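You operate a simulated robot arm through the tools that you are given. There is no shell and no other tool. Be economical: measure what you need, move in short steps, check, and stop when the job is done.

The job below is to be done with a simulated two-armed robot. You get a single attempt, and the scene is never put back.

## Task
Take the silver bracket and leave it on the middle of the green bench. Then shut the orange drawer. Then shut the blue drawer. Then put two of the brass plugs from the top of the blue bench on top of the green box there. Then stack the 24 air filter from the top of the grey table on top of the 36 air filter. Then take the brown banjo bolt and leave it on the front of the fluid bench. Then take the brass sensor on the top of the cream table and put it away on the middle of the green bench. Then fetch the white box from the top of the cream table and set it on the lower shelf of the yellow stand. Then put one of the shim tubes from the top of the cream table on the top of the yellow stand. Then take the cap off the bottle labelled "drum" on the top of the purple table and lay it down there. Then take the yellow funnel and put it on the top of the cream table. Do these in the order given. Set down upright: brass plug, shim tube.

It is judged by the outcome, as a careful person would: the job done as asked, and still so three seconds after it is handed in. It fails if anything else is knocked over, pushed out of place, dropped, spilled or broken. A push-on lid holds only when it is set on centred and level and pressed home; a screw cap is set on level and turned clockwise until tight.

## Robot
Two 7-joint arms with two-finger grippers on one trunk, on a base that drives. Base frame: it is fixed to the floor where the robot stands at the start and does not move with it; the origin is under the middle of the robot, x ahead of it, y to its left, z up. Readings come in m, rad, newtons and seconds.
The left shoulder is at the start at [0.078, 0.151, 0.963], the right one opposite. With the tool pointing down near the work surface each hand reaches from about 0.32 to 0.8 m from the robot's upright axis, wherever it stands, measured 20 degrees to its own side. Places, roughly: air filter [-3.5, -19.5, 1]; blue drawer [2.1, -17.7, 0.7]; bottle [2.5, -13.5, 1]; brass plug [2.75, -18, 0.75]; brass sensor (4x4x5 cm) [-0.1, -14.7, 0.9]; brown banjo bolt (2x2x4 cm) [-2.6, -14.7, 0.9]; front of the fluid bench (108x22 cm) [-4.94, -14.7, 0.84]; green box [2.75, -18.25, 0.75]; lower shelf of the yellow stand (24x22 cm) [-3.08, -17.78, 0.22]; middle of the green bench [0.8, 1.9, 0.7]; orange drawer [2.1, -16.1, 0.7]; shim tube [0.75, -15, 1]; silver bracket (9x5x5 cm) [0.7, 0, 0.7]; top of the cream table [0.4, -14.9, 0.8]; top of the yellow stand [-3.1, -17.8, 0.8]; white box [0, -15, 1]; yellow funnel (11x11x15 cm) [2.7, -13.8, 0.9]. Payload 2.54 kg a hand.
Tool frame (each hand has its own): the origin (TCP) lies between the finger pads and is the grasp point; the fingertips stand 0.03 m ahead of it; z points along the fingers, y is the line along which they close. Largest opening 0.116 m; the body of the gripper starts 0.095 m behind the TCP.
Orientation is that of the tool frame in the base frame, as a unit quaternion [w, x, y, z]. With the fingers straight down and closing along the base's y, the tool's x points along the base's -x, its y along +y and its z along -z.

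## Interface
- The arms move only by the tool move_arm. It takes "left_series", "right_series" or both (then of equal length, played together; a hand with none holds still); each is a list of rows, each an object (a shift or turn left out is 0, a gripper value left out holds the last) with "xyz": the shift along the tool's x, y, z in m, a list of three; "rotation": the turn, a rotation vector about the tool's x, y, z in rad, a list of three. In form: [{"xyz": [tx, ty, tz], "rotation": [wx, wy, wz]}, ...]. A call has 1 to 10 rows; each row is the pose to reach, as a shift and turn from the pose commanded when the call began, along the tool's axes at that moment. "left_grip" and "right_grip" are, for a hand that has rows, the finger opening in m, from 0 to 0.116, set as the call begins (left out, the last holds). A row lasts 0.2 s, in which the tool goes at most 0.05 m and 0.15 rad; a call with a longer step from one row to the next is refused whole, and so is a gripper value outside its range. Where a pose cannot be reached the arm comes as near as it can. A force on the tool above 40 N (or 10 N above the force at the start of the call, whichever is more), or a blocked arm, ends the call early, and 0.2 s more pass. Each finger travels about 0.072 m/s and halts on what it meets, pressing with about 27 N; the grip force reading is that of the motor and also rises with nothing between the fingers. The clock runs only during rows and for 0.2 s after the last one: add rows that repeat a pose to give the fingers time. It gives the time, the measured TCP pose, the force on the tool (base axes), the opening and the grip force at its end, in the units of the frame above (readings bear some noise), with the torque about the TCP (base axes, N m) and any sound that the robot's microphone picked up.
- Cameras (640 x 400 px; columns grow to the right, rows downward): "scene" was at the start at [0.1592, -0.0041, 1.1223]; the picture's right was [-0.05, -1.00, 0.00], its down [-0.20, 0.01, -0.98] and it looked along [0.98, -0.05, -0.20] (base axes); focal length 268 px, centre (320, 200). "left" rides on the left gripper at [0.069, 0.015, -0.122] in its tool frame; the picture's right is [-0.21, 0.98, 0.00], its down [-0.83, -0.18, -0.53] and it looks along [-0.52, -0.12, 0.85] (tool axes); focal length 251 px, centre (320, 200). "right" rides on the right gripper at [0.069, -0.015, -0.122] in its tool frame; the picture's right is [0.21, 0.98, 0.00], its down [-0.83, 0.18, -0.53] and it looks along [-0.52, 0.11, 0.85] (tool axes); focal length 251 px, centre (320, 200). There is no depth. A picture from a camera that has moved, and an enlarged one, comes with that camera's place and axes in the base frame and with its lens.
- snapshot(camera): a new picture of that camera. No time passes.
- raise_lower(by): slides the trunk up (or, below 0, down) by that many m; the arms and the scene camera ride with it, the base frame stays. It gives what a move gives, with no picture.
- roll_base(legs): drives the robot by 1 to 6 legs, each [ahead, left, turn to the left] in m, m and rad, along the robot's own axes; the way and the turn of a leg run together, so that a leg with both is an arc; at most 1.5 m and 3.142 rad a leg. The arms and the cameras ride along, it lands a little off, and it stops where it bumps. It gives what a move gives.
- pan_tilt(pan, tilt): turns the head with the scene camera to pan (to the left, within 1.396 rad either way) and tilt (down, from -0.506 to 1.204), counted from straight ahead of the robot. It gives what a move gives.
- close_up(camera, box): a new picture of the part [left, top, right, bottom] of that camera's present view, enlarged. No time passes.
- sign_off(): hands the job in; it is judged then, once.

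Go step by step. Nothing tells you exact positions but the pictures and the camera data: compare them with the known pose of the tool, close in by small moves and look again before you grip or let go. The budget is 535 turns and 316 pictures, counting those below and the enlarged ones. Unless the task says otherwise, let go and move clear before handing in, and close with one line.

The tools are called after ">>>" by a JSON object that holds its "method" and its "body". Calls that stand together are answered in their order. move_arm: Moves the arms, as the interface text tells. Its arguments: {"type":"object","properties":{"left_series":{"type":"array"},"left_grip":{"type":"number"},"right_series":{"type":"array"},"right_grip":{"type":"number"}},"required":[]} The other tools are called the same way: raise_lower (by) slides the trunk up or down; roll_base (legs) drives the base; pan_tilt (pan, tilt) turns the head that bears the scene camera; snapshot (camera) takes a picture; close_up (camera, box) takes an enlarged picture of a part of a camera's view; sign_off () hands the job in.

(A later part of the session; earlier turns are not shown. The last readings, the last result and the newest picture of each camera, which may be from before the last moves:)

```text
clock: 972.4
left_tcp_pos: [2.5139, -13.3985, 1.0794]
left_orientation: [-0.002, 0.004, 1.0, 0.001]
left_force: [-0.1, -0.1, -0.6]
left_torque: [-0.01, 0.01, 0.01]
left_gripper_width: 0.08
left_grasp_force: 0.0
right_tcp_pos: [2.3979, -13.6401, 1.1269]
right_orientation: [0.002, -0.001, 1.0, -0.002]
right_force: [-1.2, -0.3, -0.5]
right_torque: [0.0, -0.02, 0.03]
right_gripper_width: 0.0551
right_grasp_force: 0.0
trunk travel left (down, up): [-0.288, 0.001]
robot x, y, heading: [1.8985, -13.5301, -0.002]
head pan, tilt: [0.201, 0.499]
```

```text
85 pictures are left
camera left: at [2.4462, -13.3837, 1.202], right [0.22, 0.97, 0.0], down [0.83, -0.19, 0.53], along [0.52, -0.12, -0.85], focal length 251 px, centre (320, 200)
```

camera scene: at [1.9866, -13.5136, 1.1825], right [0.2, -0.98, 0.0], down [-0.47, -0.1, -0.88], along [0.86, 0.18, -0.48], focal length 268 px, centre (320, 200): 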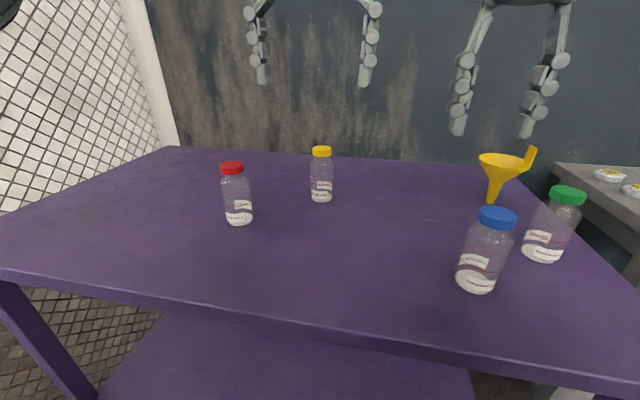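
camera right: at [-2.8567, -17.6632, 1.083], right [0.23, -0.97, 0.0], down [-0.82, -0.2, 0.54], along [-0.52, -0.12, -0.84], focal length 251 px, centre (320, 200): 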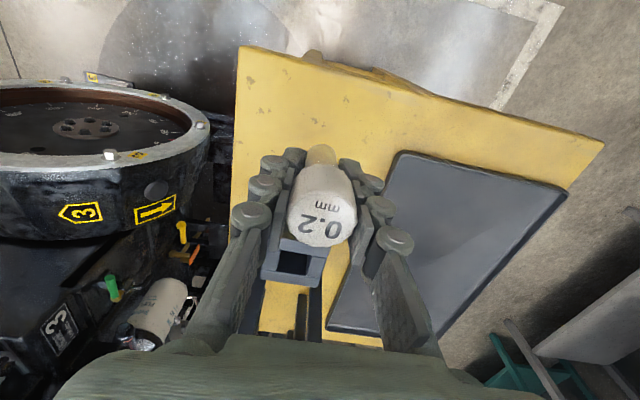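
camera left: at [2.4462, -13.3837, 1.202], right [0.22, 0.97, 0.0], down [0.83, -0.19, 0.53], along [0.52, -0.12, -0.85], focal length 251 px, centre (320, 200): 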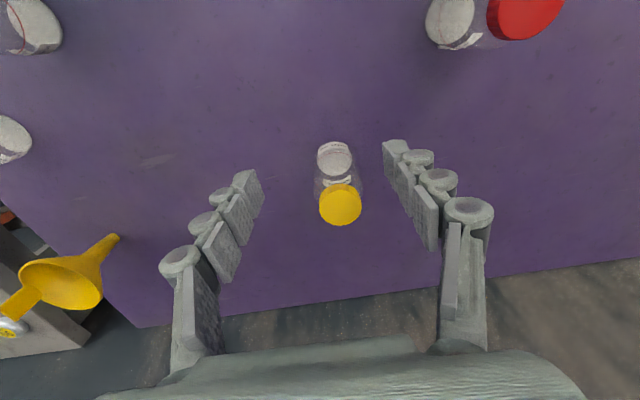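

>>> {"method": "move_arm", "body": {"left_series": [{"xyz": [-0.02, 0, 0.01], "rotation": [0, 0, 0.14]}, {"xyz": [-0.04, 0, 0.02], "rotation": [0, 0, 0.28]}, {"xyz": [-0.06, 0.001, 0.03], "rotation": [0, 0, 0.42]}, {"xyz": [-0.082, 0.002, 0.04], "rotation": [0, 0, 0.56]}, {"xyz": [-0.082, 0.002, 0.05], "rotation": [0, 0, 0.7]}, {"xyz": [-0.082, 0.002, 0.06], "rotation": [0, 0, 0.7]}]}}

>>> {"method": "snapshot", "body": {"camera": "left"}}

```text
clock: 973.8
left_tcp_pos: [2.5976, -13.3988, 1.0189]
left_orientation: [-0.001, 0.349, 0.937, 0.0]
left_force: [-0.4, 0.7, 0.3]
left_torque: [0.01, 0.0, -0.02]
left_gripper_width: 0.0801
left_grasp_force: 0.0
right_tcp_pos: [2.3991, -13.6413, 1.1262]
right_orientation: [0.003, -0.002, 1.0, -0.002]
right_force: [0.3, 0.2, -0.8]
right_torque: [-0.03, 0.01, 0.01]
right_gripper_width: 0.055
right_grasp_force: 0.0
trunk travel left (down, up): [-0.288, 0.001]
robot x, y, heading: [1.9011, -13.5328, -0.002]
head pan, tilt: [0.201, 0.499]
```

```text
84 pictures are left
camera left: at [2.5547, -13.3425, 1.1408], right [0.8, 0.6, 0.0], down [0.51, -0.68, 0.53], along [0.32, -0.43, -0.85], focal length 251 px, centre (320, 200)
```

left: 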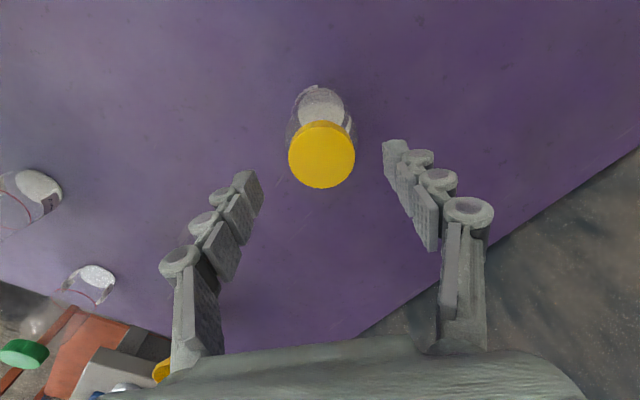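

Centred. Descend and grip the cap.

>>> {"method": "move_arm", "body": {"left_series": [{"xyz": [0.002, 0.001, 0.02]}, {"xyz": [0.002, 0.001, 0.041]}, {"xyz": [0.002, 0.001, 0.041]}]}}

>>> {"method": "move_arm", "body": {"left_grip": 0.03, "left_series": [{"xyz": [0, 0, 0]}, {"xyz": [0, 0, 0]}, {"xyz": [0, 0, 0]}]}}

>>> {"method": "close_up", "body": {"camera": "scene", "box": [240, 90, 400, 220]}}

```text
clock: 974.6
left_tcp_pos: [2.5958, -13.3979, 0.978]
left_orientation: [-0.001, 0.348, 0.937, 0.0]
left_force: [-0.3, -0.9, 0.3]
left_torque: [0.0, 0.0, 0.0]
left_gripper_width: 0.0798
left_grasp_force: 0.0
right_tcp_pos: [2.3978, -13.6398, 1.125]
right_orientation: [0.003, -0.002, 1.0, -0.002]
right_force: [-0.1, 0.2, -0.7]
right_torque: [-0.01, 0.0, 0.02]
right_gripper_width: 0.0551
right_grasp_force: 0.1
trunk travel left (down, up): [-0.288, 0.001]
robot x, y, heading: [1.9014, -13.534, 0.005]
head pan, tilt: [0.201, 0.499]
```

```text
clock: 975.4
left_tcp_pos: [2.5953, -13.3968, 0.9821]
left_orientation: [0.002, 0.348, 0.937, 0.0]
left_force: [3.7, 1.3, 19.3]
left_torque: [0.09, -0.19, -0.03]
left_gripper_width: 0.0498
left_grasp_force: 27.2
right_tcp_pos: [2.3971, -13.6412, 1.1265]
right_orientation: [0.004, -0.001, 1.0, -0.001]
right_force: [0.3, -0.4, 0.1]
right_torque: [0.0, 0.01, 0.03]
right_gripper_width: 0.0553
right_grasp_force: 0.1
trunk travel left (down, up): [-0.288, 0.001]
robot x, y, heading: [1.9007, -13.5309, -0.002]
head pan, tilt: [0.201, 0.499]
```

```text
3.08 times, centred on (320, 155) of scene
camera zoom: at [2.055, -13.5138, 1.183], right [0.2, -0.98, 0.0], down [-0.47, -0.1, -0.88], along [0.86, 0.18, -0.48], focal length 826 px, centre (320, 338)
```

zoom: 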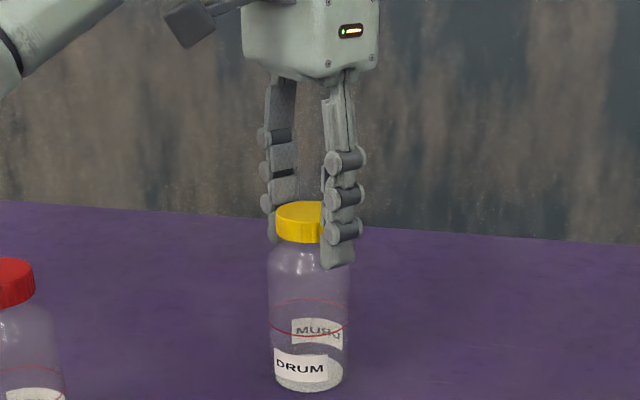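

The fingertips press on the bottle shoulder; I'll reopen, rise 8 mm and grip the cap alone.

>>> {"method": "move_arm", "body": {"left_grip": 0.07, "left_series": [{"xyz": [0, 0, 0]}, {"xyz": [0, 0, -0.004]}, {"xyz": [0, 0, -0.009]}]}}

>>> {"method": "move_arm", "body": {"left_grip": 0.03, "left_series": [{"xyz": [0, 0, 0]}, {"xyz": [0, 0, 0]}, {"xyz": [0, 0, 0]}]}}

>>> {"method": "close_up", "body": {"camera": "scene", "box": [240, 90, 400, 220]}}

```text
clock: 976.2
left_tcp_pos: [2.5963, -13.3972, 0.9858]
left_orientation: [-0.002, 0.349, 0.937, 0.0]
left_force: [0.4, 0.0, 0.5]
left_torque: [0.01, 0.0, 0.01]
left_gripper_width: 0.07
left_grasp_force: 0.0
right_tcp_pos: [2.398, -13.6406, 1.1263]
right_orientation: [0.003, -0.002, 1.0, -0.002]
right_force: [-0.9, -0.2, -0.4]
right_torque: [0.01, -0.01, -0.02]
right_gripper_width: 0.0551
right_grasp_force: 0.0
trunk travel left (down, up): [-0.288, 0.001]
robot x, y, heading: [1.8976, -13.5283, 0.0]
head pan, tilt: [0.201, 0.499]
```

```text
clock: 977.0
left_tcp_pos: [2.5959, -13.3964, 0.9869]
left_orientation: [-0.001, 0.349, 0.937, -0.001]
left_force: [1.2, -0.7, 0.7]
left_torque: [0.02, 0.02, 0.0]
left_gripper_width: 0.0479
left_grasp_force: 26.8
right_tcp_pos: [2.3979, -13.6407, 1.1267]
right_orientation: [0.003, -0.002, 1.0, -0.002]
right_force: [-0.7, 0.3, 0.1]
right_torque: [-0.01, -0.03, 0.0]
right_gripper_width: 0.055
right_grasp_force: 0.1
trunk travel left (down, up): [-0.288, 0.001]
robot x, y, heading: [1.9041, -13.5355, -0.003]
head pan, tilt: [0.201, 0.499]
```

```text
3.08 times, centred on (320, 155) of scene
camera zoom: at [2.0565, -13.5135, 1.1825], right [0.2, -0.98, 0.0], down [-0.47, -0.1, -0.88], along [0.86, 0.18, -0.48], focal length 826 px, centre (320, 338)
```

zoom: 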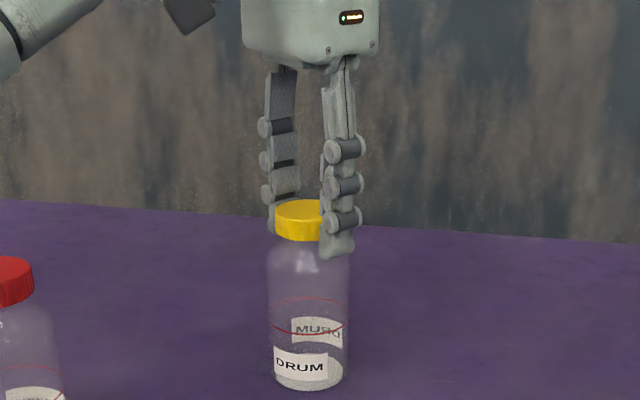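

Clean grip on the cap. Turn counter-clockwise 1.4 rad and see whether the bottle turns with it.

>>> {"method": "move_arm", "body": {"left_series": [{"xyz": [0, 0, 0], "rotation": [0, 0, -0.14]}, {"xyz": [0, 0, 0], "rotation": [0, 0, -0.28]}, {"xyz": [0, 0, 0], "rotation": [0, 0, -0.42]}, {"xyz": [0, 0, 0], "rotation": [0, 0, -0.56]}, {"xyz": [0, 0, 0], "rotation": [0, 0, -0.7]}, {"xyz": [0, 0, 0], "rotation": [0, 0, -0.84]}, {"xyz": [0, 0, 0], "rotation": [0, 0, -0.98]}, {"xyz": [0, 0, 0], "rotation": [0, 0, -1.12]}, {"xyz": [0, 0, 0], "rotation": [0, 0, -1.26]}, {"xyz": [0, 0, 0], "rotation": [0, 0, -1.4]}]}}

>>> {"method": "close_up", "body": {"camera": "scene", "box": [240, 90, 400, 220]}}

```text
clock: 979.2
left_tcp_pos: [2.5984, -13.3973, 0.9882]
left_orientation: [-0.001, -0.339, 0.941, 0.001]
left_force: [-0.3, -0.8, -0.8]
left_torque: [-0.01, 0.0, 0.01]
left_gripper_width: 0.0475
left_grasp_force: 26.7
right_tcp_pos: [2.3991, -13.64, 1.1264]
right_orientation: [0.003, -0.001, 1.0, -0.001]
right_force: [0.6, -0.6, -1.0]
right_torque: [0.0, 0.01, -0.01]
right_gripper_width: 0.0548
right_grasp_force: 0.2
trunk travel left (down, up): [-0.288, 0.001]
robot x, y, heading: [1.9026, -13.5314, 0.004]
head pan, tilt: [0.201, 0.499]
```

```text
3.08 times, centred on (320, 155) of scene
camera zoom: at [2.0567, -13.5135, 1.1824], right [0.2, -0.98, 0.0], down [-0.47, -0.1, -0.88], along [0.86, 0.18, -0.48], focal length 826 px, centre (320, 338)
```

zoom: 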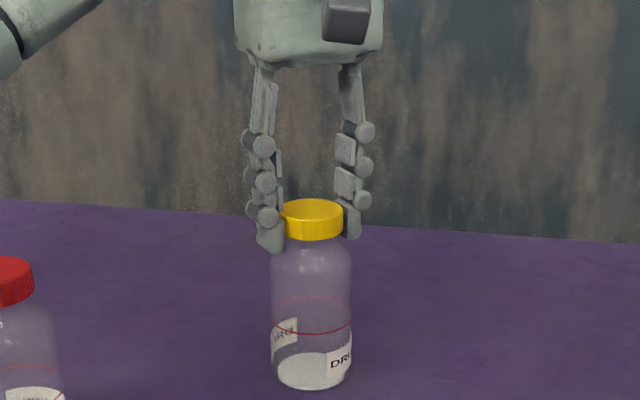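

The bottle turns with the cap. I'll first try pressing down while turning, so the table friction holds the bottle. Re-grip at the clockwise end.

>>> {"method": "move_arm", "body": {"left_grip": 0.065, "left_series": [{"xyz": [0, 0, 0], "rotation": [0, 0, 0]}, {"xyz": [-0.001, 0, 0], "rotation": [0, 0, 0.14]}, {"xyz": [-0.001, 0, 0], "rotation": [0, 0, 0.28]}, {"xyz": [-0.001, 0, 0], "rotation": [0, 0, 0.42]}, {"xyz": [-0.001, 0, 0], "rotation": [0, 0, 0.56]}, {"xyz": [-0.001, 0, 0], "rotation": [0, 0, 0.7]}, {"xyz": [-0.001, 0, 0], "rotation": [0, 0, 0.84]}, {"xyz": [-0.001, 0, 0], "rotation": [0, 0, 0.98]}, {"xyz": [-0.001, 0, 0], "rotation": [0, 0, 1.12]}, {"xyz": [-0.001, 0, 0], "rotation": [0, 0, 1.26]}]}}

>>> {"method": "move_arm", "body": {"left_grip": 0.03, "left_series": [{"xyz": [0, 0, 0]}, {"xyz": [0, 0, 0]}, {"xyz": [0, 0, 0.003]}, {"xyz": [0, 0, 0.006]}]}}

```text
clock: 981.4
left_tcp_pos: [2.5965, -13.395, 0.9867]
left_orientation: [-0.003, 0.283, 0.959, -0.001]
left_force: [0.6, -0.7, -0.7]
left_torque: [-0.01, -0.01, 0.0]
left_gripper_width: 0.0649
left_grasp_force: 0.1
right_tcp_pos: [2.3978, -13.6413, 1.1271]
right_orientation: [0.003, -0.002, 1.0, -0.002]
right_force: [0.9, 0.0, -0.1]
right_torque: [-0.01, 0.0, -0.02]
right_gripper_width: 0.0551
right_grasp_force: 0.1
trunk travel left (down, up): [-0.288, 0.001]
robot x, y, heading: [1.9008, -13.5307, -0.0]
head pan, tilt: [0.201, 0.499]
```

```text
clock: 982.4
left_tcp_pos: [2.596, -13.3968, 0.9861]
left_orientation: [0.002, 0.282, 0.959, 0.0]
left_force: [0.3, -1.1, 22.9]
left_torque: [0.13, 0.17, -0.04]
left_gripper_width: 0.0462
left_grasp_force: 26.6
right_tcp_pos: [2.3966, -13.6412, 1.1282]
right_orientation: [0.003, -0.002, 1.0, -0.002]
right_force: [-0.3, 0.3, -0.3]
right_torque: [-0.05, -0.04, 0.01]
right_gripper_width: 0.0555
right_grasp_force: 0.2
trunk travel left (down, up): [-0.288, 0.001]
robot x, y, heading: [1.9012, -13.5295, -0.004]
head pan, tilt: [0.201, 0.499]
```

>>> {"method": "move_arm", "body": {"left_series": [{"xyz": [0, 0, 0], "rotation": [0, 0, -0.14]}, {"xyz": [0, 0, 0], "rotation": [0, 0, -0.28]}, {"xyz": [0, 0, 0], "rotation": [0, 0, -0.42]}, {"xyz": [0, 0, 0], "rotation": [0, 0, -0.56]}, {"xyz": [0, 0, 0], "rotation": [0, 0, -0.7]}, {"xyz": [0, 0, 0], "rotation": [0, 0, -0.84]}, {"xyz": [0, 0, 0], "rotation": [0, 0, -0.98]}, {"xyz": [0, 0, 0], "rotation": [0, 0, -1.12]}, {"xyz": [0, 0, 0], "rotation": [0, 0, -1.26]}, {"xyz": [0, 0, 0], "rotation": [0, 0, -1.4]}]}}

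>>> {"method": "close_up", "body": {"camera": "scene", "box": [240, 90, 400, 220]}}

```text
clock: 984.6
left_tcp_pos: [2.5965, -13.3968, 0.9836]
left_orientation: [-0.001, -0.403, 0.915, 0.0]
left_force: [-2.5, 0.4, 21.5]
left_torque: [0.0, 0.06, -0.17]
left_gripper_width: 0.0464
left_grasp_force: 27.3
right_tcp_pos: [2.3953, -13.6414, 1.1273]
right_orientation: [0.004, -0.002, 1.0, -0.001]
right_force: [0.7, 0.1, -0.5]
right_torque: [0.02, 0.04, 0.01]
right_gripper_width: 0.0549
right_grasp_force: 0.0
trunk travel left (down, up): [-0.288, 0.001]
robot x, y, heading: [1.8974, -13.5321, -0.007]
head pan, tilt: [0.201, 0.499]
```

```text
3.08 times, centred on (320, 155) of scene
camera zoom: at [2.0543, -13.5139, 1.1829], right [0.2, -0.98, 0.0], down [-0.47, -0.1, -0.88], along [0.86, 0.18, -0.48], focal length 826 px, centre (320, 338)
```

zoom: 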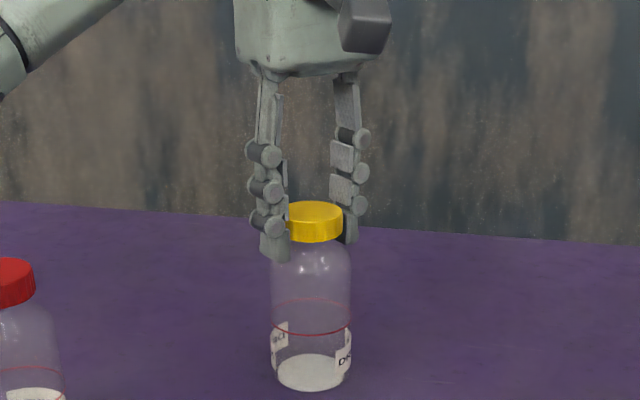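

The label barely moved this time, so the cap is probably turning (0.17 N·m felt). Repeat: re-grip and turn again with pressure.

>>> {"method": "move_arm", "body": {"left_grip": 0.062, "left_series": [{"xyz": [0, 0, -0.006], "rotation": [0, 0, 0]}, {"xyz": [0, 0, -0.006], "rotation": [0, 0, 0.148]}, {"xyz": [0, 0, -0.006], "rotation": [0, 0, 0.296]}, {"xyz": [0, 0, -0.006], "rotation": [0, 0, 0.444]}, {"xyz": [0, 0, -0.006], "rotation": [0, 0, 0.592]}, {"xyz": [0, 0, -0.006], "rotation": [0, 0, 0.74]}, {"xyz": [0, 0, -0.006], "rotation": [0, 0, 0.888]}, {"xyz": [0, 0, -0.006], "rotation": [0, 0, 1.036]}, {"xyz": [0, 0, -0.006], "rotation": [0, 0, 1.184]}, {"xyz": [0, 0, -0.006], "rotation": [0, 0, 1.332]}]}}

>>> {"method": "move_arm", "body": {"left_grip": 0.03, "left_series": [{"xyz": [0, 0, 0.0]}, {"xyz": [0, 0, 0.006]}, {"xyz": [0, 0, 0.006], "rotation": [0, 0, -0.148]}, {"xyz": [0, 0, 0.006], "rotation": [0, 0, -0.296]}, {"xyz": [0, 0, 0.006], "rotation": [0, 0, -0.444]}, {"xyz": [0, 0, 0.006], "rotation": [0, 0, -0.592]}, {"xyz": [0, 0, 0.006], "rotation": [0, 0, -0.74]}, {"xyz": [0, 0, 0.006], "rotation": [0, 0, -0.888]}, {"xyz": [0, 0, 0.006], "rotation": [0, 0, -1.036]}, {"xyz": [0, 0, 0.006], "rotation": [0, 0, -1.184]}]}}

>>> {"method": "close_up", "body": {"camera": "scene", "box": [240, 90, 400, 220]}}

```text
clock: 986.8
left_tcp_pos: [2.5971, -13.3958, 0.9877]
left_orientation: [-0.002, 0.25, 0.968, 0.0]
left_force: [0.6, 0.0, 0.5]
left_torque: [-0.01, -0.02, -0.01]
left_gripper_width: 0.062
left_grasp_force: 0.0
right_tcp_pos: [2.3987, -13.6411, 1.1258]
right_orientation: [0.003, -0.001, 1.0, -0.001]
right_force: [0.9, -0.6, -0.6]
right_torque: [0.02, 0.0, -0.01]
right_gripper_width: 0.0547
right_grasp_force: 0.0
trunk travel left (down, up): [-0.288, 0.001]
robot x, y, heading: [1.9005, -13.531, -0.002]
head pan, tilt: [0.201, 0.499]
```

```text
clock: 989.0
left_tcp_pos: [2.5953, -13.3956, 0.9841]
left_orientation: [0.0, -0.336, 0.942, 0.001]
left_force: [-0.2, -0.7, 20.8]
left_torque: [-0.06, 0.08, -0.16]
left_gripper_width: 0.0469
left_grasp_force: 26.4
right_tcp_pos: [2.3969, -13.6408, 1.1277]
right_orientation: [0.003, -0.002, 1.0, -0.002]
right_force: [-0.1, 0.5, 0.4]
right_torque: [0.04, 0.01, -0.04]
right_gripper_width: 0.0549
right_grasp_force: 0.0
trunk travel left (down, up): [-0.288, 0.001]
robot x, y, heading: [1.9012, -13.5334, 0.003]
head pan, tilt: [0.201, 0.499]
```

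```text
3.08 times, centred on (320, 155) of scene
camera zoom: at [2.0544, -13.5139, 1.1829], right [0.2, -0.98, 0.0], down [-0.47, -0.1, -0.88], along [0.86, 0.18, -0.48], focal length 826 px, centre (320, 338)
```

zoom: 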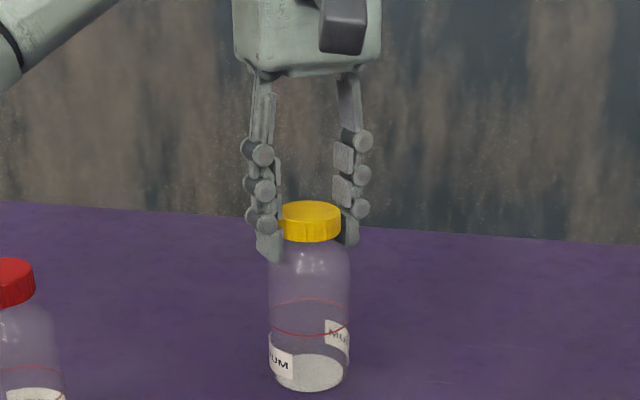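

The bottle turned only about half as much as the cap, so the cap is loosening. Continue cycles.

>>> {"method": "move_arm", "body": {"left_grip": 0.062, "left_series": [{"xyz": [0, 0, -0.006], "rotation": [0, 0, 0]}, {"xyz": [0, 0, -0.006], "rotation": [0, 0, 0.148]}, {"xyz": [0, 0, -0.006], "rotation": [0, 0, 0.296]}, {"xyz": [0, 0, -0.006], "rotation": [0, 0, 0.444]}, {"xyz": [0, 0, -0.006], "rotation": [0, 0, 0.592]}, {"xyz": [0, 0, -0.006], "rotation": [0, 0, 0.74]}, {"xyz": [0, 0, -0.006], "rotation": [0, 0, 0.888]}, {"xyz": [0, 0, -0.006], "rotation": [0, 0, 1.036]}, {"xyz": [0, 0, -0.006], "rotation": [0, 0, 1.184]}, {"xyz": [0, 0, -0.006], "rotation": [0, 0, 1.332]}]}}

>>> {"method": "move_arm", "body": {"left_grip": 0.03, "left_series": [{"xyz": [0, 0, 0.0]}, {"xyz": [0, 0, 0.006]}, {"xyz": [0, 0, 0.006], "rotation": [0, 0, -0.148]}, {"xyz": [0, 0, 0.006], "rotation": [0, 0, -0.296]}, {"xyz": [0, 0, 0.006], "rotation": [0, 0, -0.444]}, {"xyz": [0, 0, 0.006], "rotation": [0, 0, -0.592]}, {"xyz": [0, 0, 0.006], "rotation": [0, 0, -0.74]}, {"xyz": [0, 0, 0.006], "rotation": [0, 0, -0.888]}, {"xyz": [0, 0, 0.006], "rotation": [0, 0, -1.036]}, {"xyz": [0, 0, 0.006], "rotation": [0, 0, -1.184]}]}}

>>> {"method": "close_up", "body": {"camera": "scene", "box": [240, 90, 400, 220]}}

```text
clock: 991.2
left_tcp_pos: [2.5983, -13.3957, 0.9876]
left_orientation: [-0.001, 0.322, 0.947, 0.0]
left_force: [0.4, 0.0, 0.1]
left_torque: [0.02, 0.0, -0.02]
left_gripper_width: 0.0617
left_grasp_force: 0.1
right_tcp_pos: [2.3978, -13.6414, 1.1255]
right_orientation: [0.003, -0.001, 1.0, -0.002]
right_force: [0.0, -0.4, 0.5]
right_torque: [0.01, -0.03, 0.01]
right_gripper_width: 0.0551
right_grasp_force: 0.0
trunk travel left (down, up): [-0.288, 0.001]
robot x, y, heading: [1.8988, -13.5313, 0.003]
head pan, tilt: [0.201, 0.499]
```

```text
clock: 993.4
left_tcp_pos: [2.5955, -13.3954, 0.9841]
left_orientation: [0.0, -0.264, 0.964, -0.001]
left_force: [1.2, 3.8, 22.7]
left_torque: [0.07, -0.01, -0.03]
left_gripper_width: 0.0471
left_grasp_force: 27.2
right_tcp_pos: [2.3956, -13.64, 1.1261]
right_orientation: [0.003, -0.001, 1.0, -0.001]
right_force: [0.3, -0.1, 0.1]
right_torque: [-0.03, -0.01, 0.01]
right_gripper_width: 0.055
right_grasp_force: 0.1
trunk travel left (down, up): [-0.288, 0.001]
robot x, y, heading: [1.8997, -13.5318, -0.002]
head pan, tilt: [0.201, 0.499]
```

```text
3.08 times, centred on (320, 155) of scene
camera zoom: at [2.0544, -13.5135, 1.1829], right [0.2, -0.98, 0.0], down [-0.47, -0.1, -0.88], along [0.86, 0.18, -0.48], focal length 826 px, centre (320, 338)
```

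zoom: 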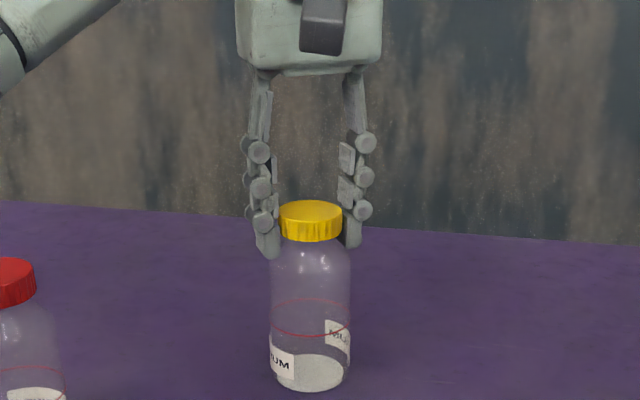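

Now the label stayed put and the torque dropped: the cap is free. One more turn without pressing, then lift gently.

>>> {"method": "move_arm", "body": {"left_grip": 0.062, "left_series": [{"xyz": [0, 0, -0.006], "rotation": [0, 0, 0]}, {"xyz": [0, 0, -0.006], "rotation": [0, 0, 0.148]}, {"xyz": [0, 0, -0.006], "rotation": [0, 0, 0.296]}, {"xyz": [0, 0, -0.006], "rotation": [0, 0, 0.444]}, {"xyz": [0, 0, -0.006], "rotation": [0, 0, 0.592]}, {"xyz": [0, 0, -0.006], "rotation": [0, 0, 0.74]}, {"xyz": [0, 0, -0.006], "rotation": [0, 0, 0.888]}, {"xyz": [0, 0, -0.006], "rotation": [0, 0, 1.036]}, {"xyz": [0, 0, -0.006], "rotation": [0, 0, 1.184]}, {"xyz": [0, 0, -0.006], "rotation": [0, 0, 1.332]}]}}

>>> {"method": "move_arm", "body": {"left_grip": 0.03, "left_series": [{"xyz": [0, 0, 0.0]}, {"xyz": [0, 0, 0.0]}, {"xyz": [0, 0, 0.0], "rotation": [0, 0, -0.148]}, {"xyz": [0, 0, 0.0], "rotation": [0, 0, -0.296]}, {"xyz": [0, 0, 0.0], "rotation": [0, 0, -0.444]}, {"xyz": [0, 0, 0.0], "rotation": [0, 0, -0.592]}, {"xyz": [0, 0, 0.0], "rotation": [0, 0, -0.74]}, {"xyz": [0, 0, 0.0], "rotation": [0, 0, -0.888]}, {"xyz": [0, 0, 0.0], "rotation": [0, 0, -1.036]}, {"xyz": [0, 0, 0.0], "rotation": [0, 0, -1.184]}]}}

>>> {"method": "move_arm", "body": {"left_series": [{"xyz": [0, 0, -0.003]}, {"xyz": [0, 0, -0.006]}, {"xyz": [0, 0, -0.01]}]}}

>>> {"method": "close_up", "body": {"camera": "scene", "box": [240, 90, 400, 220]}}

```text
clock: 995.6
left_tcp_pos: [2.5968, -13.3965, 0.9886]
left_orientation: [-0.001, 0.39, 0.921, 0.0]
left_force: [0.7, 0.3, -0.4]
left_torque: [-0.03, 0.03, 0.0]
left_gripper_width: 0.0619
left_grasp_force: 0.1
right_tcp_pos: [2.398, -13.6413, 1.1256]
right_orientation: [0.003, -0.001, 1.0, -0.002]
right_force: [-0.9, -0.1, -0.2]
right_torque: [0.03, -0.03, 0.02]
right_gripper_width: 0.0549
right_grasp_force: 0.1
trunk travel left (down, up): [-0.288, 0.001]
robot x, y, heading: [1.8996, -13.5314, -0.007]
head pan, tilt: [0.201, 0.499]
```

```text
clock: 997.8
left_tcp_pos: [2.596, -13.3949, 0.989]
left_orientation: [0.0, -0.193, 0.981, 0.0]
left_force: [0.2, 0.1, 3.1]
left_torque: [0.13, 0.09, 0.01]
left_gripper_width: 0.048
left_grasp_force: 27.0
right_tcp_pos: [2.3987, -13.6416, 1.1268]
right_orientation: [0.002, -0.001, 1.0, -0.001]
right_force: [-0.4, 0.4, 0.0]
right_torque: [0.0, 0.0, 0.02]
right_gripper_width: 0.0551
right_grasp_force: 0.1
trunk travel left (down, up): [-0.288, 0.001]
robot x, y, heading: [1.9033, -13.5308, -0.003]
head pan, tilt: [0.201, 0.499]
```

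```text
clock: 998.6
left_tcp_pos: [2.5958, -13.3961, 0.9971]
left_orientation: [-0.002, -0.192, 0.981, 0.001]
left_force: [-0.4, -0.3, -1.3]
left_torque: [-0.04, -0.03, 0.0]
left_gripper_width: 0.0479
left_grasp_force: 27.1
right_tcp_pos: [2.3993, -13.64, 1.1272]
right_orientation: [0.003, -0.001, 1.0, -0.001]
right_force: [0.3, 0.0, -0.4]
right_torque: [-0.02, -0.01, 0.02]
right_gripper_width: 0.0549
right_grasp_force: 0.0
trunk travel left (down, up): [-0.288, 0.001]
robot x, y, heading: [1.9, -13.5331, 0.001]
head pan, tilt: [0.201, 0.499]
```

```text
3.08 times, centred on (320, 155) of scene
camera zoom: at [2.0566, -13.5135, 1.1825], right [0.2, -0.98, 0.0], down [-0.47, -0.1, -0.88], along [0.86, 0.18, -0.48], focal length 826 px, centre (320, 338)
```

zoom: 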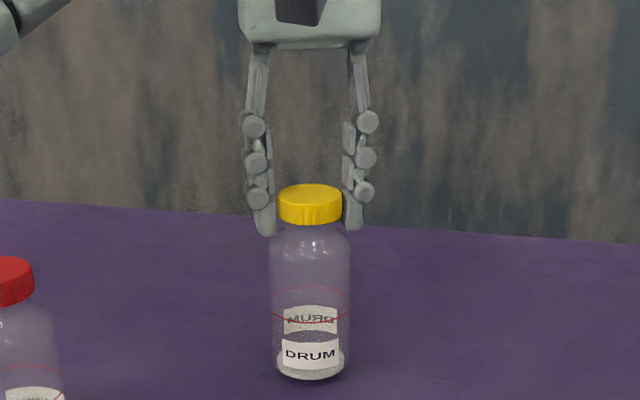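

The bottle lifted along, so the thread still holds (though the cap has risen a few mm). Set it back down and continue turning with downward pressure.

>>> {"method": "move_arm", "body": {"left_series": [{"xyz": [0, 0, 0.005]}, {"xyz": [0, 0, 0.01]}, {"xyz": [0, 0, 0.013]}]}}

>>> {"method": "move_arm", "body": {"left_grip": 0.062, "left_series": [{"xyz": [0, 0, -0.002], "rotation": [0, 0, 0]}, {"xyz": [0, 0, -0.002], "rotation": [0, 0, 0.148]}, {"xyz": [0, 0, -0.002], "rotation": [0, 0, 0.296]}, {"xyz": [0, 0, -0.002], "rotation": [0, 0, 0.444]}, {"xyz": [0, 0, -0.002], "rotation": [0, 0, 0.592]}, {"xyz": [0, 0, -0.002], "rotation": [0, 0, 0.74]}, {"xyz": [0, 0, -0.002], "rotation": [0, 0, 0.888]}, {"xyz": [0, 0, -0.002], "rotation": [0, 0, 1.036]}, {"xyz": [0, 0, -0.002], "rotation": [0, 0, 1.184]}]}}

>>> {"method": "move_arm", "body": {"left_grip": 0.03, "left_series": [{"xyz": [0, 0, 0.0]}, {"xyz": [0, 0, 0.007]}, {"xyz": [0, 0, 0.007], "rotation": [0, 0, -0.148]}, {"xyz": [0, 0, 0.007], "rotation": [0, 0, -0.296]}, {"xyz": [0, 0, 0.007], "rotation": [0, 0, -0.444]}, {"xyz": [0, 0, 0.007], "rotation": [0, 0, -0.592]}, {"xyz": [0, 0, 0.007], "rotation": [0, 0, -0.74]}, {"xyz": [0, 0, 0.007], "rotation": [0, 0, -0.888]}, {"xyz": [0, 0, 0.007], "rotation": [0, 0, -1.036]}, {"xyz": [0, 0, 0.007], "rotation": [0, 0, -1.184]}]}}

>>> {"method": "close_up", "body": {"camera": "scene", "box": [240, 90, 400, 220]}}

```text
clock: 999.4
left_tcp_pos: [2.5959, -13.3955, 0.9871]
left_orientation: [0.001, -0.191, 0.982, 0.0]
left_force: [1.3, 0.2, 11.4]
left_torque: [0.06, 0.03, -0.01]
left_gripper_width: 0.048
left_grasp_force: 27.0
right_tcp_pos: [2.3969, -13.6408, 1.1272]
right_orientation: [0.004, -0.002, 1.0, -0.002]
right_force: [-0.1, 0.2, 0.0]
right_torque: [-0.03, -0.01, -0.04]
right_gripper_width: 0.055
right_grasp_force: 0.1
trunk travel left (down, up): [-0.288, 0.001]
robot x, y, heading: [1.8993, -13.5321, 0.002]
head pan, tilt: [0.201, 0.499]
```

```text
clock: 1001.4
left_tcp_pos: [2.5958, -13.3951, 0.9884]
left_orientation: [-0.001, 0.391, 0.92, -0.001]
left_force: [0.0, -0.5, 0.1]
left_torque: [-0.02, 0.0, 0.02]
left_gripper_width: 0.0619
left_grasp_force: 0.1
right_tcp_pos: [2.3975, -13.6397, 1.1273]
right_orientation: [0.004, -0.002, 1.0, -0.002]
right_force: [0.5, 0.6, 0.2]
right_torque: [0.02, 0.01, -0.04]
right_gripper_width: 0.0547
right_grasp_force: 0.1
trunk travel left (down, up): [-0.288, 0.001]
robot x, y, heading: [1.9009, -13.5314, -0.003]
head pan, tilt: [0.201, 0.499]
```

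```text
clock: 1003.6
left_tcp_pos: [2.5967, -13.3964, 0.9826]
left_orientation: [0.0, -0.193, 0.981, 0.0]
left_force: [-0.1, 0.3, 24.1]
left_torque: [0.03, 0.01, -0.24]
left_gripper_width: 0.0477
left_grasp_force: 27.2
right_tcp_pos: [2.3958, -13.6402, 1.1277]
right_orientation: [0.005, -0.001, 1.0, -0.001]
right_force: [-0.8, 0.1, -0.5]
right_torque: [-0.01, -0.02, 0.03]
right_gripper_width: 0.055
right_grasp_force: 0.0
trunk travel left (down, up): [-0.288, 0.001]
robot x, y, heading: [1.8967, -13.53, 0.002]
head pan, tilt: [0.201, 0.499]
```

```text
3.08 times, centred on (320, 155) of scene
camera zoom: at [2.0541, -13.514, 1.183], right [0.2, -0.98, 0.0], down [-0.47, -0.1, -0.88], along [0.86, 0.18, -0.48], focal length 826 px, centre (320, 338)
```

zoom: 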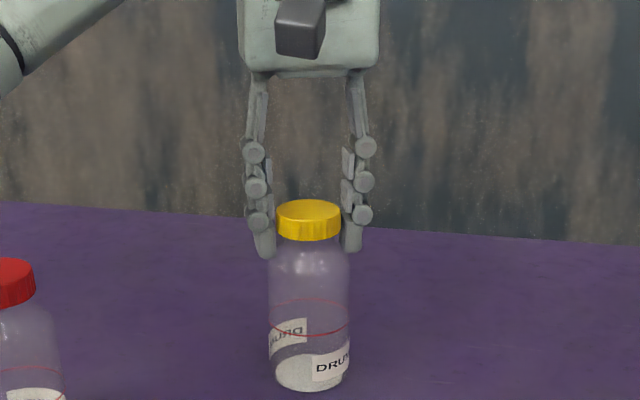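

Partly turning. I'll continue with a bit more pressure for several cycles.

>>> {"method": "move_arm", "body": {"left_grip": 0.062, "left_series": [{"xyz": [0, 0, -0.007], "rotation": [0, 0, 0]}, {"xyz": [0, 0, -0.007], "rotation": [0, 0, 0.148]}, {"xyz": [0, 0, -0.007], "rotation": [0, 0, 0.296]}, {"xyz": [0, 0, -0.007], "rotation": [0, 0, 0.444]}, {"xyz": [0, 0, -0.007], "rotation": [0, 0, 0.592]}, {"xyz": [0, 0, -0.007], "rotation": [0, 0, 0.74]}, {"xyz": [0, 0, -0.007], "rotation": [0, 0, 0.888]}, {"xyz": [0, 0, -0.007], "rotation": [0, 0, 1.036]}, {"xyz": [0, 0, -0.007], "rotation": [0, 0, 1.184]}]}}

>>> {"method": "move_arm", "body": {"left_grip": 0.03, "left_series": [{"xyz": [0, 0, 0.0]}, {"xyz": [0, 0, 0.009]}, {"xyz": [0, 0, 0.009], "rotation": [0, 0, -0.148]}, {"xyz": [0, 0, 0.009], "rotation": [0, 0, -0.296]}, {"xyz": [0, 0, 0.009], "rotation": [0, 0, -0.444]}, {"xyz": [0, 0, 0.009], "rotation": [0, 0, -0.592]}, {"xyz": [0, 0, 0.009], "rotation": [0, 0, -0.74]}, {"xyz": [0, 0, 0.009], "rotation": [0, 0, -0.888]}, {"xyz": [0, 0, 0.009], "rotation": [0, 0, -1.036]}, {"xyz": [0, 0, 0.009], "rotation": [0, 0, -1.184]}]}}

>>> {"method": "close_up", "body": {"camera": "scene", "box": [240, 90, 400, 220]}}

```text
clock: 1005.6
left_tcp_pos: [2.5985, -13.3952, 0.9859]
left_orientation: [-0.001, 0.39, 0.921, -0.001]
left_force: [-0.8, -0.1, 0.5]
left_torque: [0.01, -0.01, 0.01]
left_gripper_width: 0.0622
left_grasp_force: 0.0
right_tcp_pos: [2.3989, -13.6409, 1.1275]
right_orientation: [0.003, -0.001, 1.0, -0.002]
right_force: [0.4, 0.5, 0.2]
right_torque: [0.01, -0.01, -0.01]
right_gripper_width: 0.0549
right_grasp_force: 0.0
trunk travel left (down, up): [-0.288, 0.001]
robot x, y, heading: [1.9003, -13.5347, 0.003]
head pan, tilt: [0.201, 0.499]
```

```text
clock: 1007.8
left_tcp_pos: [2.5958, -13.3965, 0.9839]
left_orientation: [0.003, -0.192, 0.981, 0.0]
left_force: [0.2, 1.5, 30.8]
left_torque: [0.11, 0.09, -0.29]
left_gripper_width: 0.0475
left_grasp_force: 27.2
right_tcp_pos: [2.3959, -13.6427, 1.1268]
right_orientation: [0.005, -0.002, 1.0, -0.002]
right_force: [-0.6, -0.9, 0.4]
right_torque: [0.01, -0.01, 0.0]
right_gripper_width: 0.0551
right_grasp_force: 0.2
trunk travel left (down, up): [-0.288, 0.001]
robot x, y, heading: [1.8995, -13.5302, 0.003]
head pan, tilt: [0.201, 0.499]
```

```text
3.08 times, centred on (320, 155) of scene
camera zoom: at [2.0534, -13.514, 1.1831], right [0.2, -0.98, 0.0], down [-0.47, -0.1, -0.88], along [0.86, 0.18, -0.48], focal length 826 px, centre (320, 338)
```

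zoom: 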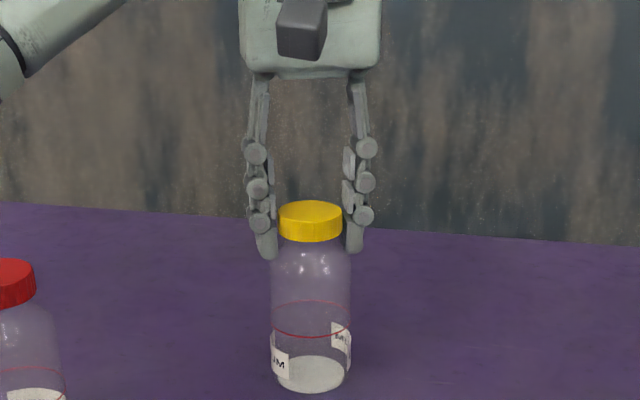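

The bottle just turns along. I'll instead lift the bottle by its cap into free space nearer to me, hold its body with the right hand in the air, and unscrew there.

>>> {"method": "move_arm", "body": {"left_series": [{"xyz": [0, 0, -0.009]}, {"xyz": [0, 0, -0.03]}, {"xyz": [0, 0, -0.07]}, {"xyz": [0, 0, -0.11]}, {"xyz": [0.03, 0.005, -0.14]}, {"xyz": [0.065, 0.01, -0.165]}, {"xyz": [0.1, 0.015, -0.19]}, {"xyz": [0.135, 0.02, -0.21]}, {"xyz": [0.17, 0.025, -0.216]}, {"xyz": [0.204, 0.029, -0.216]}]}}

>>> {"method": "snapshot", "body": {"camera": "scene"}}

```text
clock: 1010.0
left_tcp_pos: [2.3948, -13.4442, 1.1946]
left_orientation: [-0.002, -0.192, 0.981, 0.001]
left_force: [0.4, 0.3, -1.3]
left_torque: [-0.02, 0.02, -0.04]
left_gripper_width: 0.046
left_grasp_force: 26.5
right_tcp_pos: [2.3984, -13.6406, 1.1255]
right_orientation: [0.003, -0.002, 1.0, -0.001]
right_force: [0.0, -0.2, 0.1]
right_torque: [0.02, 0.0, 0.01]
right_gripper_width: 0.0549
right_grasp_force: 0.0
trunk travel left (down, up): [-0.288, 0.001]
robot x, y, heading: [1.9006, -13.5323, 0.003]
head pan, tilt: [0.201, 0.499]
```

```text
74 pictures are left
camera scene: at [2.0562, -13.5136, 1.1825], right [0.2, -0.98, 0.0], down [-0.47, -0.1, -0.88], along [0.86, 0.18, -0.48], focal length 268 px, centre (320, 200)
```

scene: 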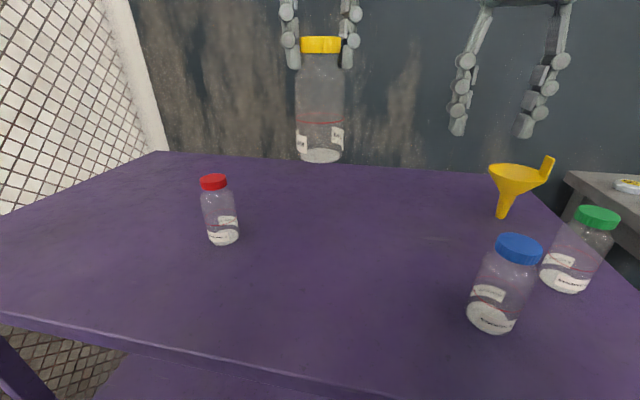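

Move the bottle to ≈[2.53,−13.42] at a height both hands reach, turning the left hand so its camera faces left; also turn the right hand toward it.

>>> {"method": "move_arm", "body": {"left_series": [{"xyz": [-0.0134, -0.003, 0.0075], "rotation": [0, 0, 0.138]}, {"xyz": [-0.0268, -0.006, 0.015], "rotation": [0, 0, 0.276]}, {"xyz": [-0.04, -0.009, 0.0225], "rotation": [0, 0, 0.414]}, {"xyz": [-0.0536, -0.012, 0.03], "rotation": [0, 0, 0.552]}, {"xyz": [-0.067, -0.0145, 0.0375], "rotation": [0, 0, 0.69]}, {"xyz": [-0.08, -0.0174, 0.045], "rotation": [0, 0, 0.828]}, {"xyz": [-0.094, -0.02, 0.0525], "rotation": [0, 0, 0.966]}, {"xyz": [-0.107, -0.023, 0.06], "rotation": [0, 0, 1.104]}, {"xyz": [-0.12, -0.026, 0.0675], "rotation": [0, 0, 1.242]}, {"xyz": [-0.134, -0.029, 0.075], "rotation": [0, 0, 1.38]}], "right_grip": 0.09, "right_series": [{"xyz": [0.01, -0.01, -0.005], "rotation": [0, 0, -0.12]}, {"xyz": [0.02, -0.02, -0.01], "rotation": [0, 0, -0.24]}, {"xyz": [0.03, -0.02, -0.015], "rotation": [0, 0, -0.36]}, {"xyz": [0.03, -0.02, -0.02], "rotation": [0, 0, -0.48]}, {"xyz": [0.03, -0.02, -0.02], "rotation": [0, 0, -0.5]}, {"xyz": [0.03, -0.02, -0.02], "rotation": [0, 0, -0.5]}, {"xyz": [0.03, -0.02, -0.02], "rotation": [0, 0, -0.5]}, {"xyz": [0.03, -0.02, -0.02], "rotation": [0, 0, -0.5]}, {"xyz": [0.03, -0.02, -0.02], "rotation": [0, 0, -0.5]}, {"xyz": [0.03, -0.02, -0.02], "rotation": [0, 0, -0.5]}]}}

```text
clock: 1012.2
left_tcp_pos: [2.5342, -13.4223, 1.1188]
left_orientation: [-0.002, 0.478, 0.878, -0.001]
left_force: [-0.5, -0.7, -1.0]
left_torque: [-0.06, 0.01, -0.02]
left_gripper_width: 0.0463
left_grasp_force: 26.8
right_tcp_pos: [2.3705, -13.6597, 1.1464]
right_orientation: [0.001, -0.249, 0.968, -0.002]
right_force: [0.4, -0.9, -0.7]
right_torque: [-0.01, 0.01, -0.01]
right_gripper_width: 0.0898
right_grasp_force: 0.1
trunk travel left (down, up): [-0.288, 0.001]
robot x, y, heading: [1.8966, -13.5311, -0.001]
head pan, tilt: [0.201, 0.499]
```

Now tilt the right hand forward and bring it to a standoff in front of the bottle body.

>>> {"method": "move_arm", "body": {"right_series": [{"xyz": [-0.012, 0.013, 0.01], "rotation": [0, -0.1, 0]}, {"xyz": [-0.024, 0.028, 0.02], "rotation": [0, -0.2, 0]}, {"xyz": [-0.036, 0.045, 0.035], "rotation": [0, -0.3, 0]}, {"xyz": [-0.05, 0.062, 0.05], "rotation": [0, -0.4, 0]}, {"xyz": [-0.065, 0.08, 0.065], "rotation": [0, -0.5, 0]}, {"xyz": [-0.08, 0.095, 0.08], "rotation": [0, -0.6, 0]}, {"xyz": [-0.092, 0.107, 0.095], "rotation": [0, -0.7, 0]}, {"xyz": [-0.104, 0.118, 0.11], "rotation": [0, -0.8, 0]}, {"xyz": [-0.112, 0.125, 0.125], "rotation": [0, -0.9, 0]}, {"xyz": [-0.118, 0.129, 0.136], "rotation": [0, -1.0, 0]}]}}

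>>> {"method": "snapshot", "body": {"camera": "right"}}

>>> {"method": "snapshot", "body": {"camera": "scene"}}

```text
clock: 1014.4
left_tcp_pos: [2.5329, -13.4211, 1.1184]
left_orientation: [-0.002, 0.477, 0.879, 0.0]
left_force: [-0.8, 0.1, -0.6]
left_torque: [0.01, -0.03, 0.0]
left_gripper_width: 0.0461
left_grasp_force: 27.2
right_tcp_pos: [2.4109, -13.4909, 1.0092]
right_orientation: [0.466, -0.219, 0.849, 0.117]
right_force: [0.2, -0.9, -1.1]
right_torque: [-0.04, 0.02, -0.01]
right_gripper_width: 0.0898
right_grasp_force: 0.1
trunk travel left (down, up): [-0.288, 0.001]
robot x, y, heading: [1.9001, -13.5302, 0.003]
head pan, tilt: [0.201, 0.499]
```

```text
73 pictures are left
camera right: at [2.2956, -13.571, 1.0182], right [-0.57, 0.8, -0.19], down [-0.1, 0.16, 0.98], along [0.82, 0.58, -0.01], focal length 251 px, centre (320, 200)
```

right: 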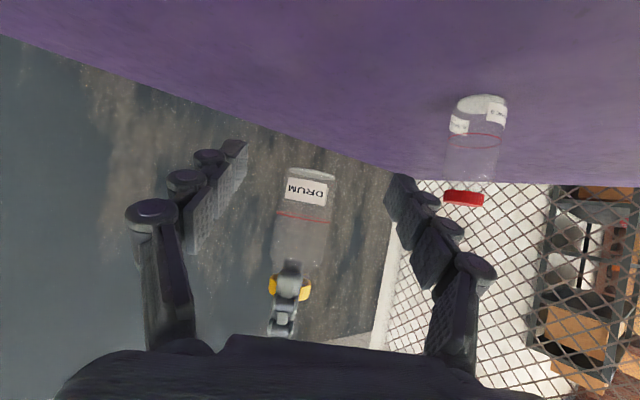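

```text
72 pictures are left
camera scene: at [2.0568, -13.5136, 1.1825], right [0.2, -0.98, 0.0], down [-0.47, -0.1, -0.88], along [0.86, 0.18, -0.48], focal length 268 px, centre (320, 200)
```

scene: 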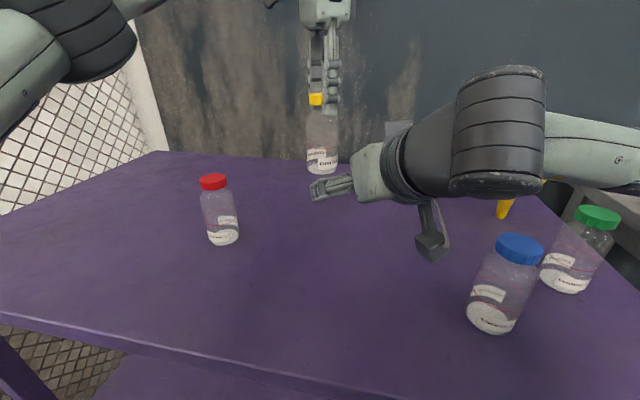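

Aligned with the bottle. Advance so the fingers straddle the body.

>>> {"method": "move_arm", "body": {"right_series": [{"xyz": [-0.029, 0.001, 0.037]}, {"xyz": [-0.0576, 0.0015, 0.0741]}, {"xyz": [-0.075, 0.002, 0.0966]}, {"xyz": [-0.0864, 0.0022, 0.1112]}]}}

>>> {"method": "snapshot", "body": {"camera": "right"}}

>>> {"method": "close_up", "body": {"camera": "scene", "box": [240, 40, 460, 220]}}

```text
clock: 1015.4
left_tcp_pos: [2.5325, -13.4221, 1.1194]
left_orientation: [-0.001, 0.477, 0.879, -0.001]
left_force: [0.2, 0.5, -1.0]
left_torque: [-0.02, -0.03, -0.02]
left_gripper_width: 0.0463
left_grasp_force: 27.1
right_tcp_pos: [2.5323, -13.4216, 1.0247]
right_orientation: [0.466, -0.219, 0.849, 0.117]
right_force: [-0.2, -0.2, 0.0]
right_torque: [0.01, 0.0, -0.01]
right_gripper_width: 0.0901
right_grasp_force: 0.0
trunk travel left (down, up): [-0.288, 0.001]
robot x, y, heading: [1.9021, -13.5315, -0.001]
head pan, tilt: [0.201, 0.499]
```

```text
71 pictures are left
camera right: at [2.4168, -13.5014, 1.0333], right [-0.57, 0.8, -0.19], down [-0.09, 0.16, 0.98], along [0.82, 0.58, -0.02], focal length 251 px, centre (320, 200)
```

right: 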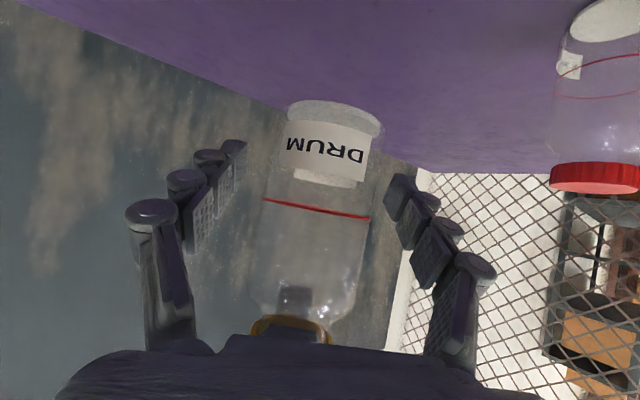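

```text
2.22 times, centred on (350, 130) of scene
camera zoom: at [2.0568, -13.5134, 1.1824], right [0.2, -0.98, 0.0], down [-0.47, -0.1, -0.88], along [0.86, 0.18, -0.48], focal length 596 px, centre (253, 356)
```

zoom: 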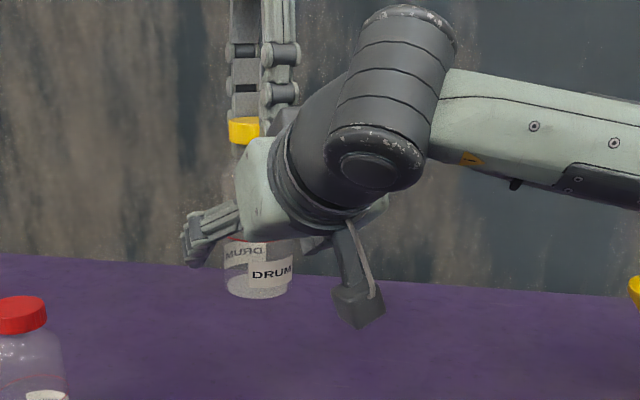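

Fingers straddle the bottle. Close the right gripper on the body.

>>> {"method": "move_arm", "body": {"right_grip": 0.045, "right_series": [{"xyz": [0, 0, 0]}, {"xyz": [0, 0, 0]}, {"xyz": [0, 0, 0]}]}}

>>> {"method": "move_arm", "body": {"left_series": [{"xyz": [0, 0, 0], "rotation": [0, 0, -0.13]}, {"xyz": [0, 0, 0], "rotation": [0, 0, -0.26]}, {"xyz": [0, 0, 0], "rotation": [0, 0, -0.39]}, {"xyz": [0, 0, 0], "rotation": [0, 0, -0.52]}, {"xyz": [0, 0, 0], "rotation": [0, 0, -0.65]}, {"xyz": [0, 0, 0], "rotation": [0, 0, -0.78]}, {"xyz": [0, 0, 0], "rotation": [0, 0, -0.91]}, {"xyz": [0, 0, 0], "rotation": [0, 0, -1.04]}]}}

>>> {"method": "snapshot", "body": {"camera": "right"}}

```text
clock: 1016.2
left_tcp_pos: [2.5326, -13.4218, 1.119]
left_orientation: [-0.001, 0.477, 0.879, 0.0]
left_force: [-1.2, -0.2, -1.2]
left_torque: [0.0, 0.0, 0.03]
left_gripper_width: 0.0462
left_grasp_force: 26.7
right_tcp_pos: [2.532, -13.4215, 1.0257]
right_orientation: [0.466, -0.219, 0.849, 0.117]
right_force: [1.0, 0.1, 0.1]
right_torque: [-0.09, 0.07, -0.05]
right_gripper_width: 0.0568
right_grasp_force: 26.9
trunk travel left (down, up): [-0.288, 0.001]
robot x, y, heading: [1.8999, -13.5346, 0.002]
head pan, tilt: [0.201, 0.499]
```

```text
clock: 1018.0
left_tcp_pos: [2.533, -13.4219, 1.1179]
left_orientation: [-0.001, -0.025, 1.0, 0.001]
left_force: [1.9, 5.1, 2.0]
left_torque: [0.15, -0.07, -0.02]
left_gripper_width: 0.0462
left_grasp_force: 27.5
right_tcp_pos: [2.5323, -13.4206, 1.0236]
right_orientation: [0.466, -0.219, 0.849, 0.117]
right_force: [-1.0, -6.3, -1.8]
right_torque: [0.42, -0.04, 0.02]
right_gripper_width: 0.0564
right_grasp_force: 26.5
trunk travel left (down, up): [-0.288, 0.001]
robot x, y, heading: [1.9022, -13.5323, -0.0]
head pan, tilt: [0.201, 0.499]
```

```text
69 pictures are left
camera right: at [2.4165, -13.5019, 1.0334], right [-0.57, 0.8, -0.19], down [-0.09, 0.16, 0.98], along [0.82, 0.58, -0.02], focal length 251 px, centre (320, 200)
```

right: 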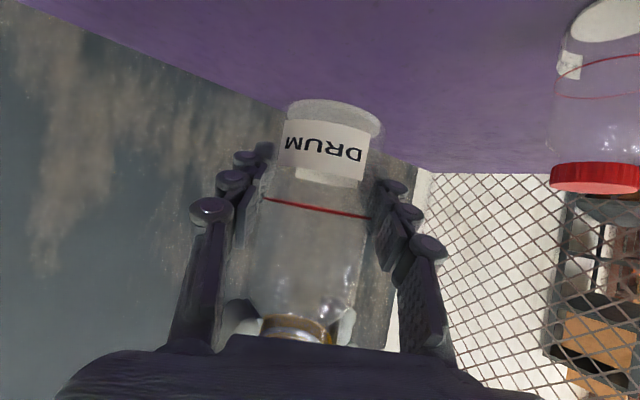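

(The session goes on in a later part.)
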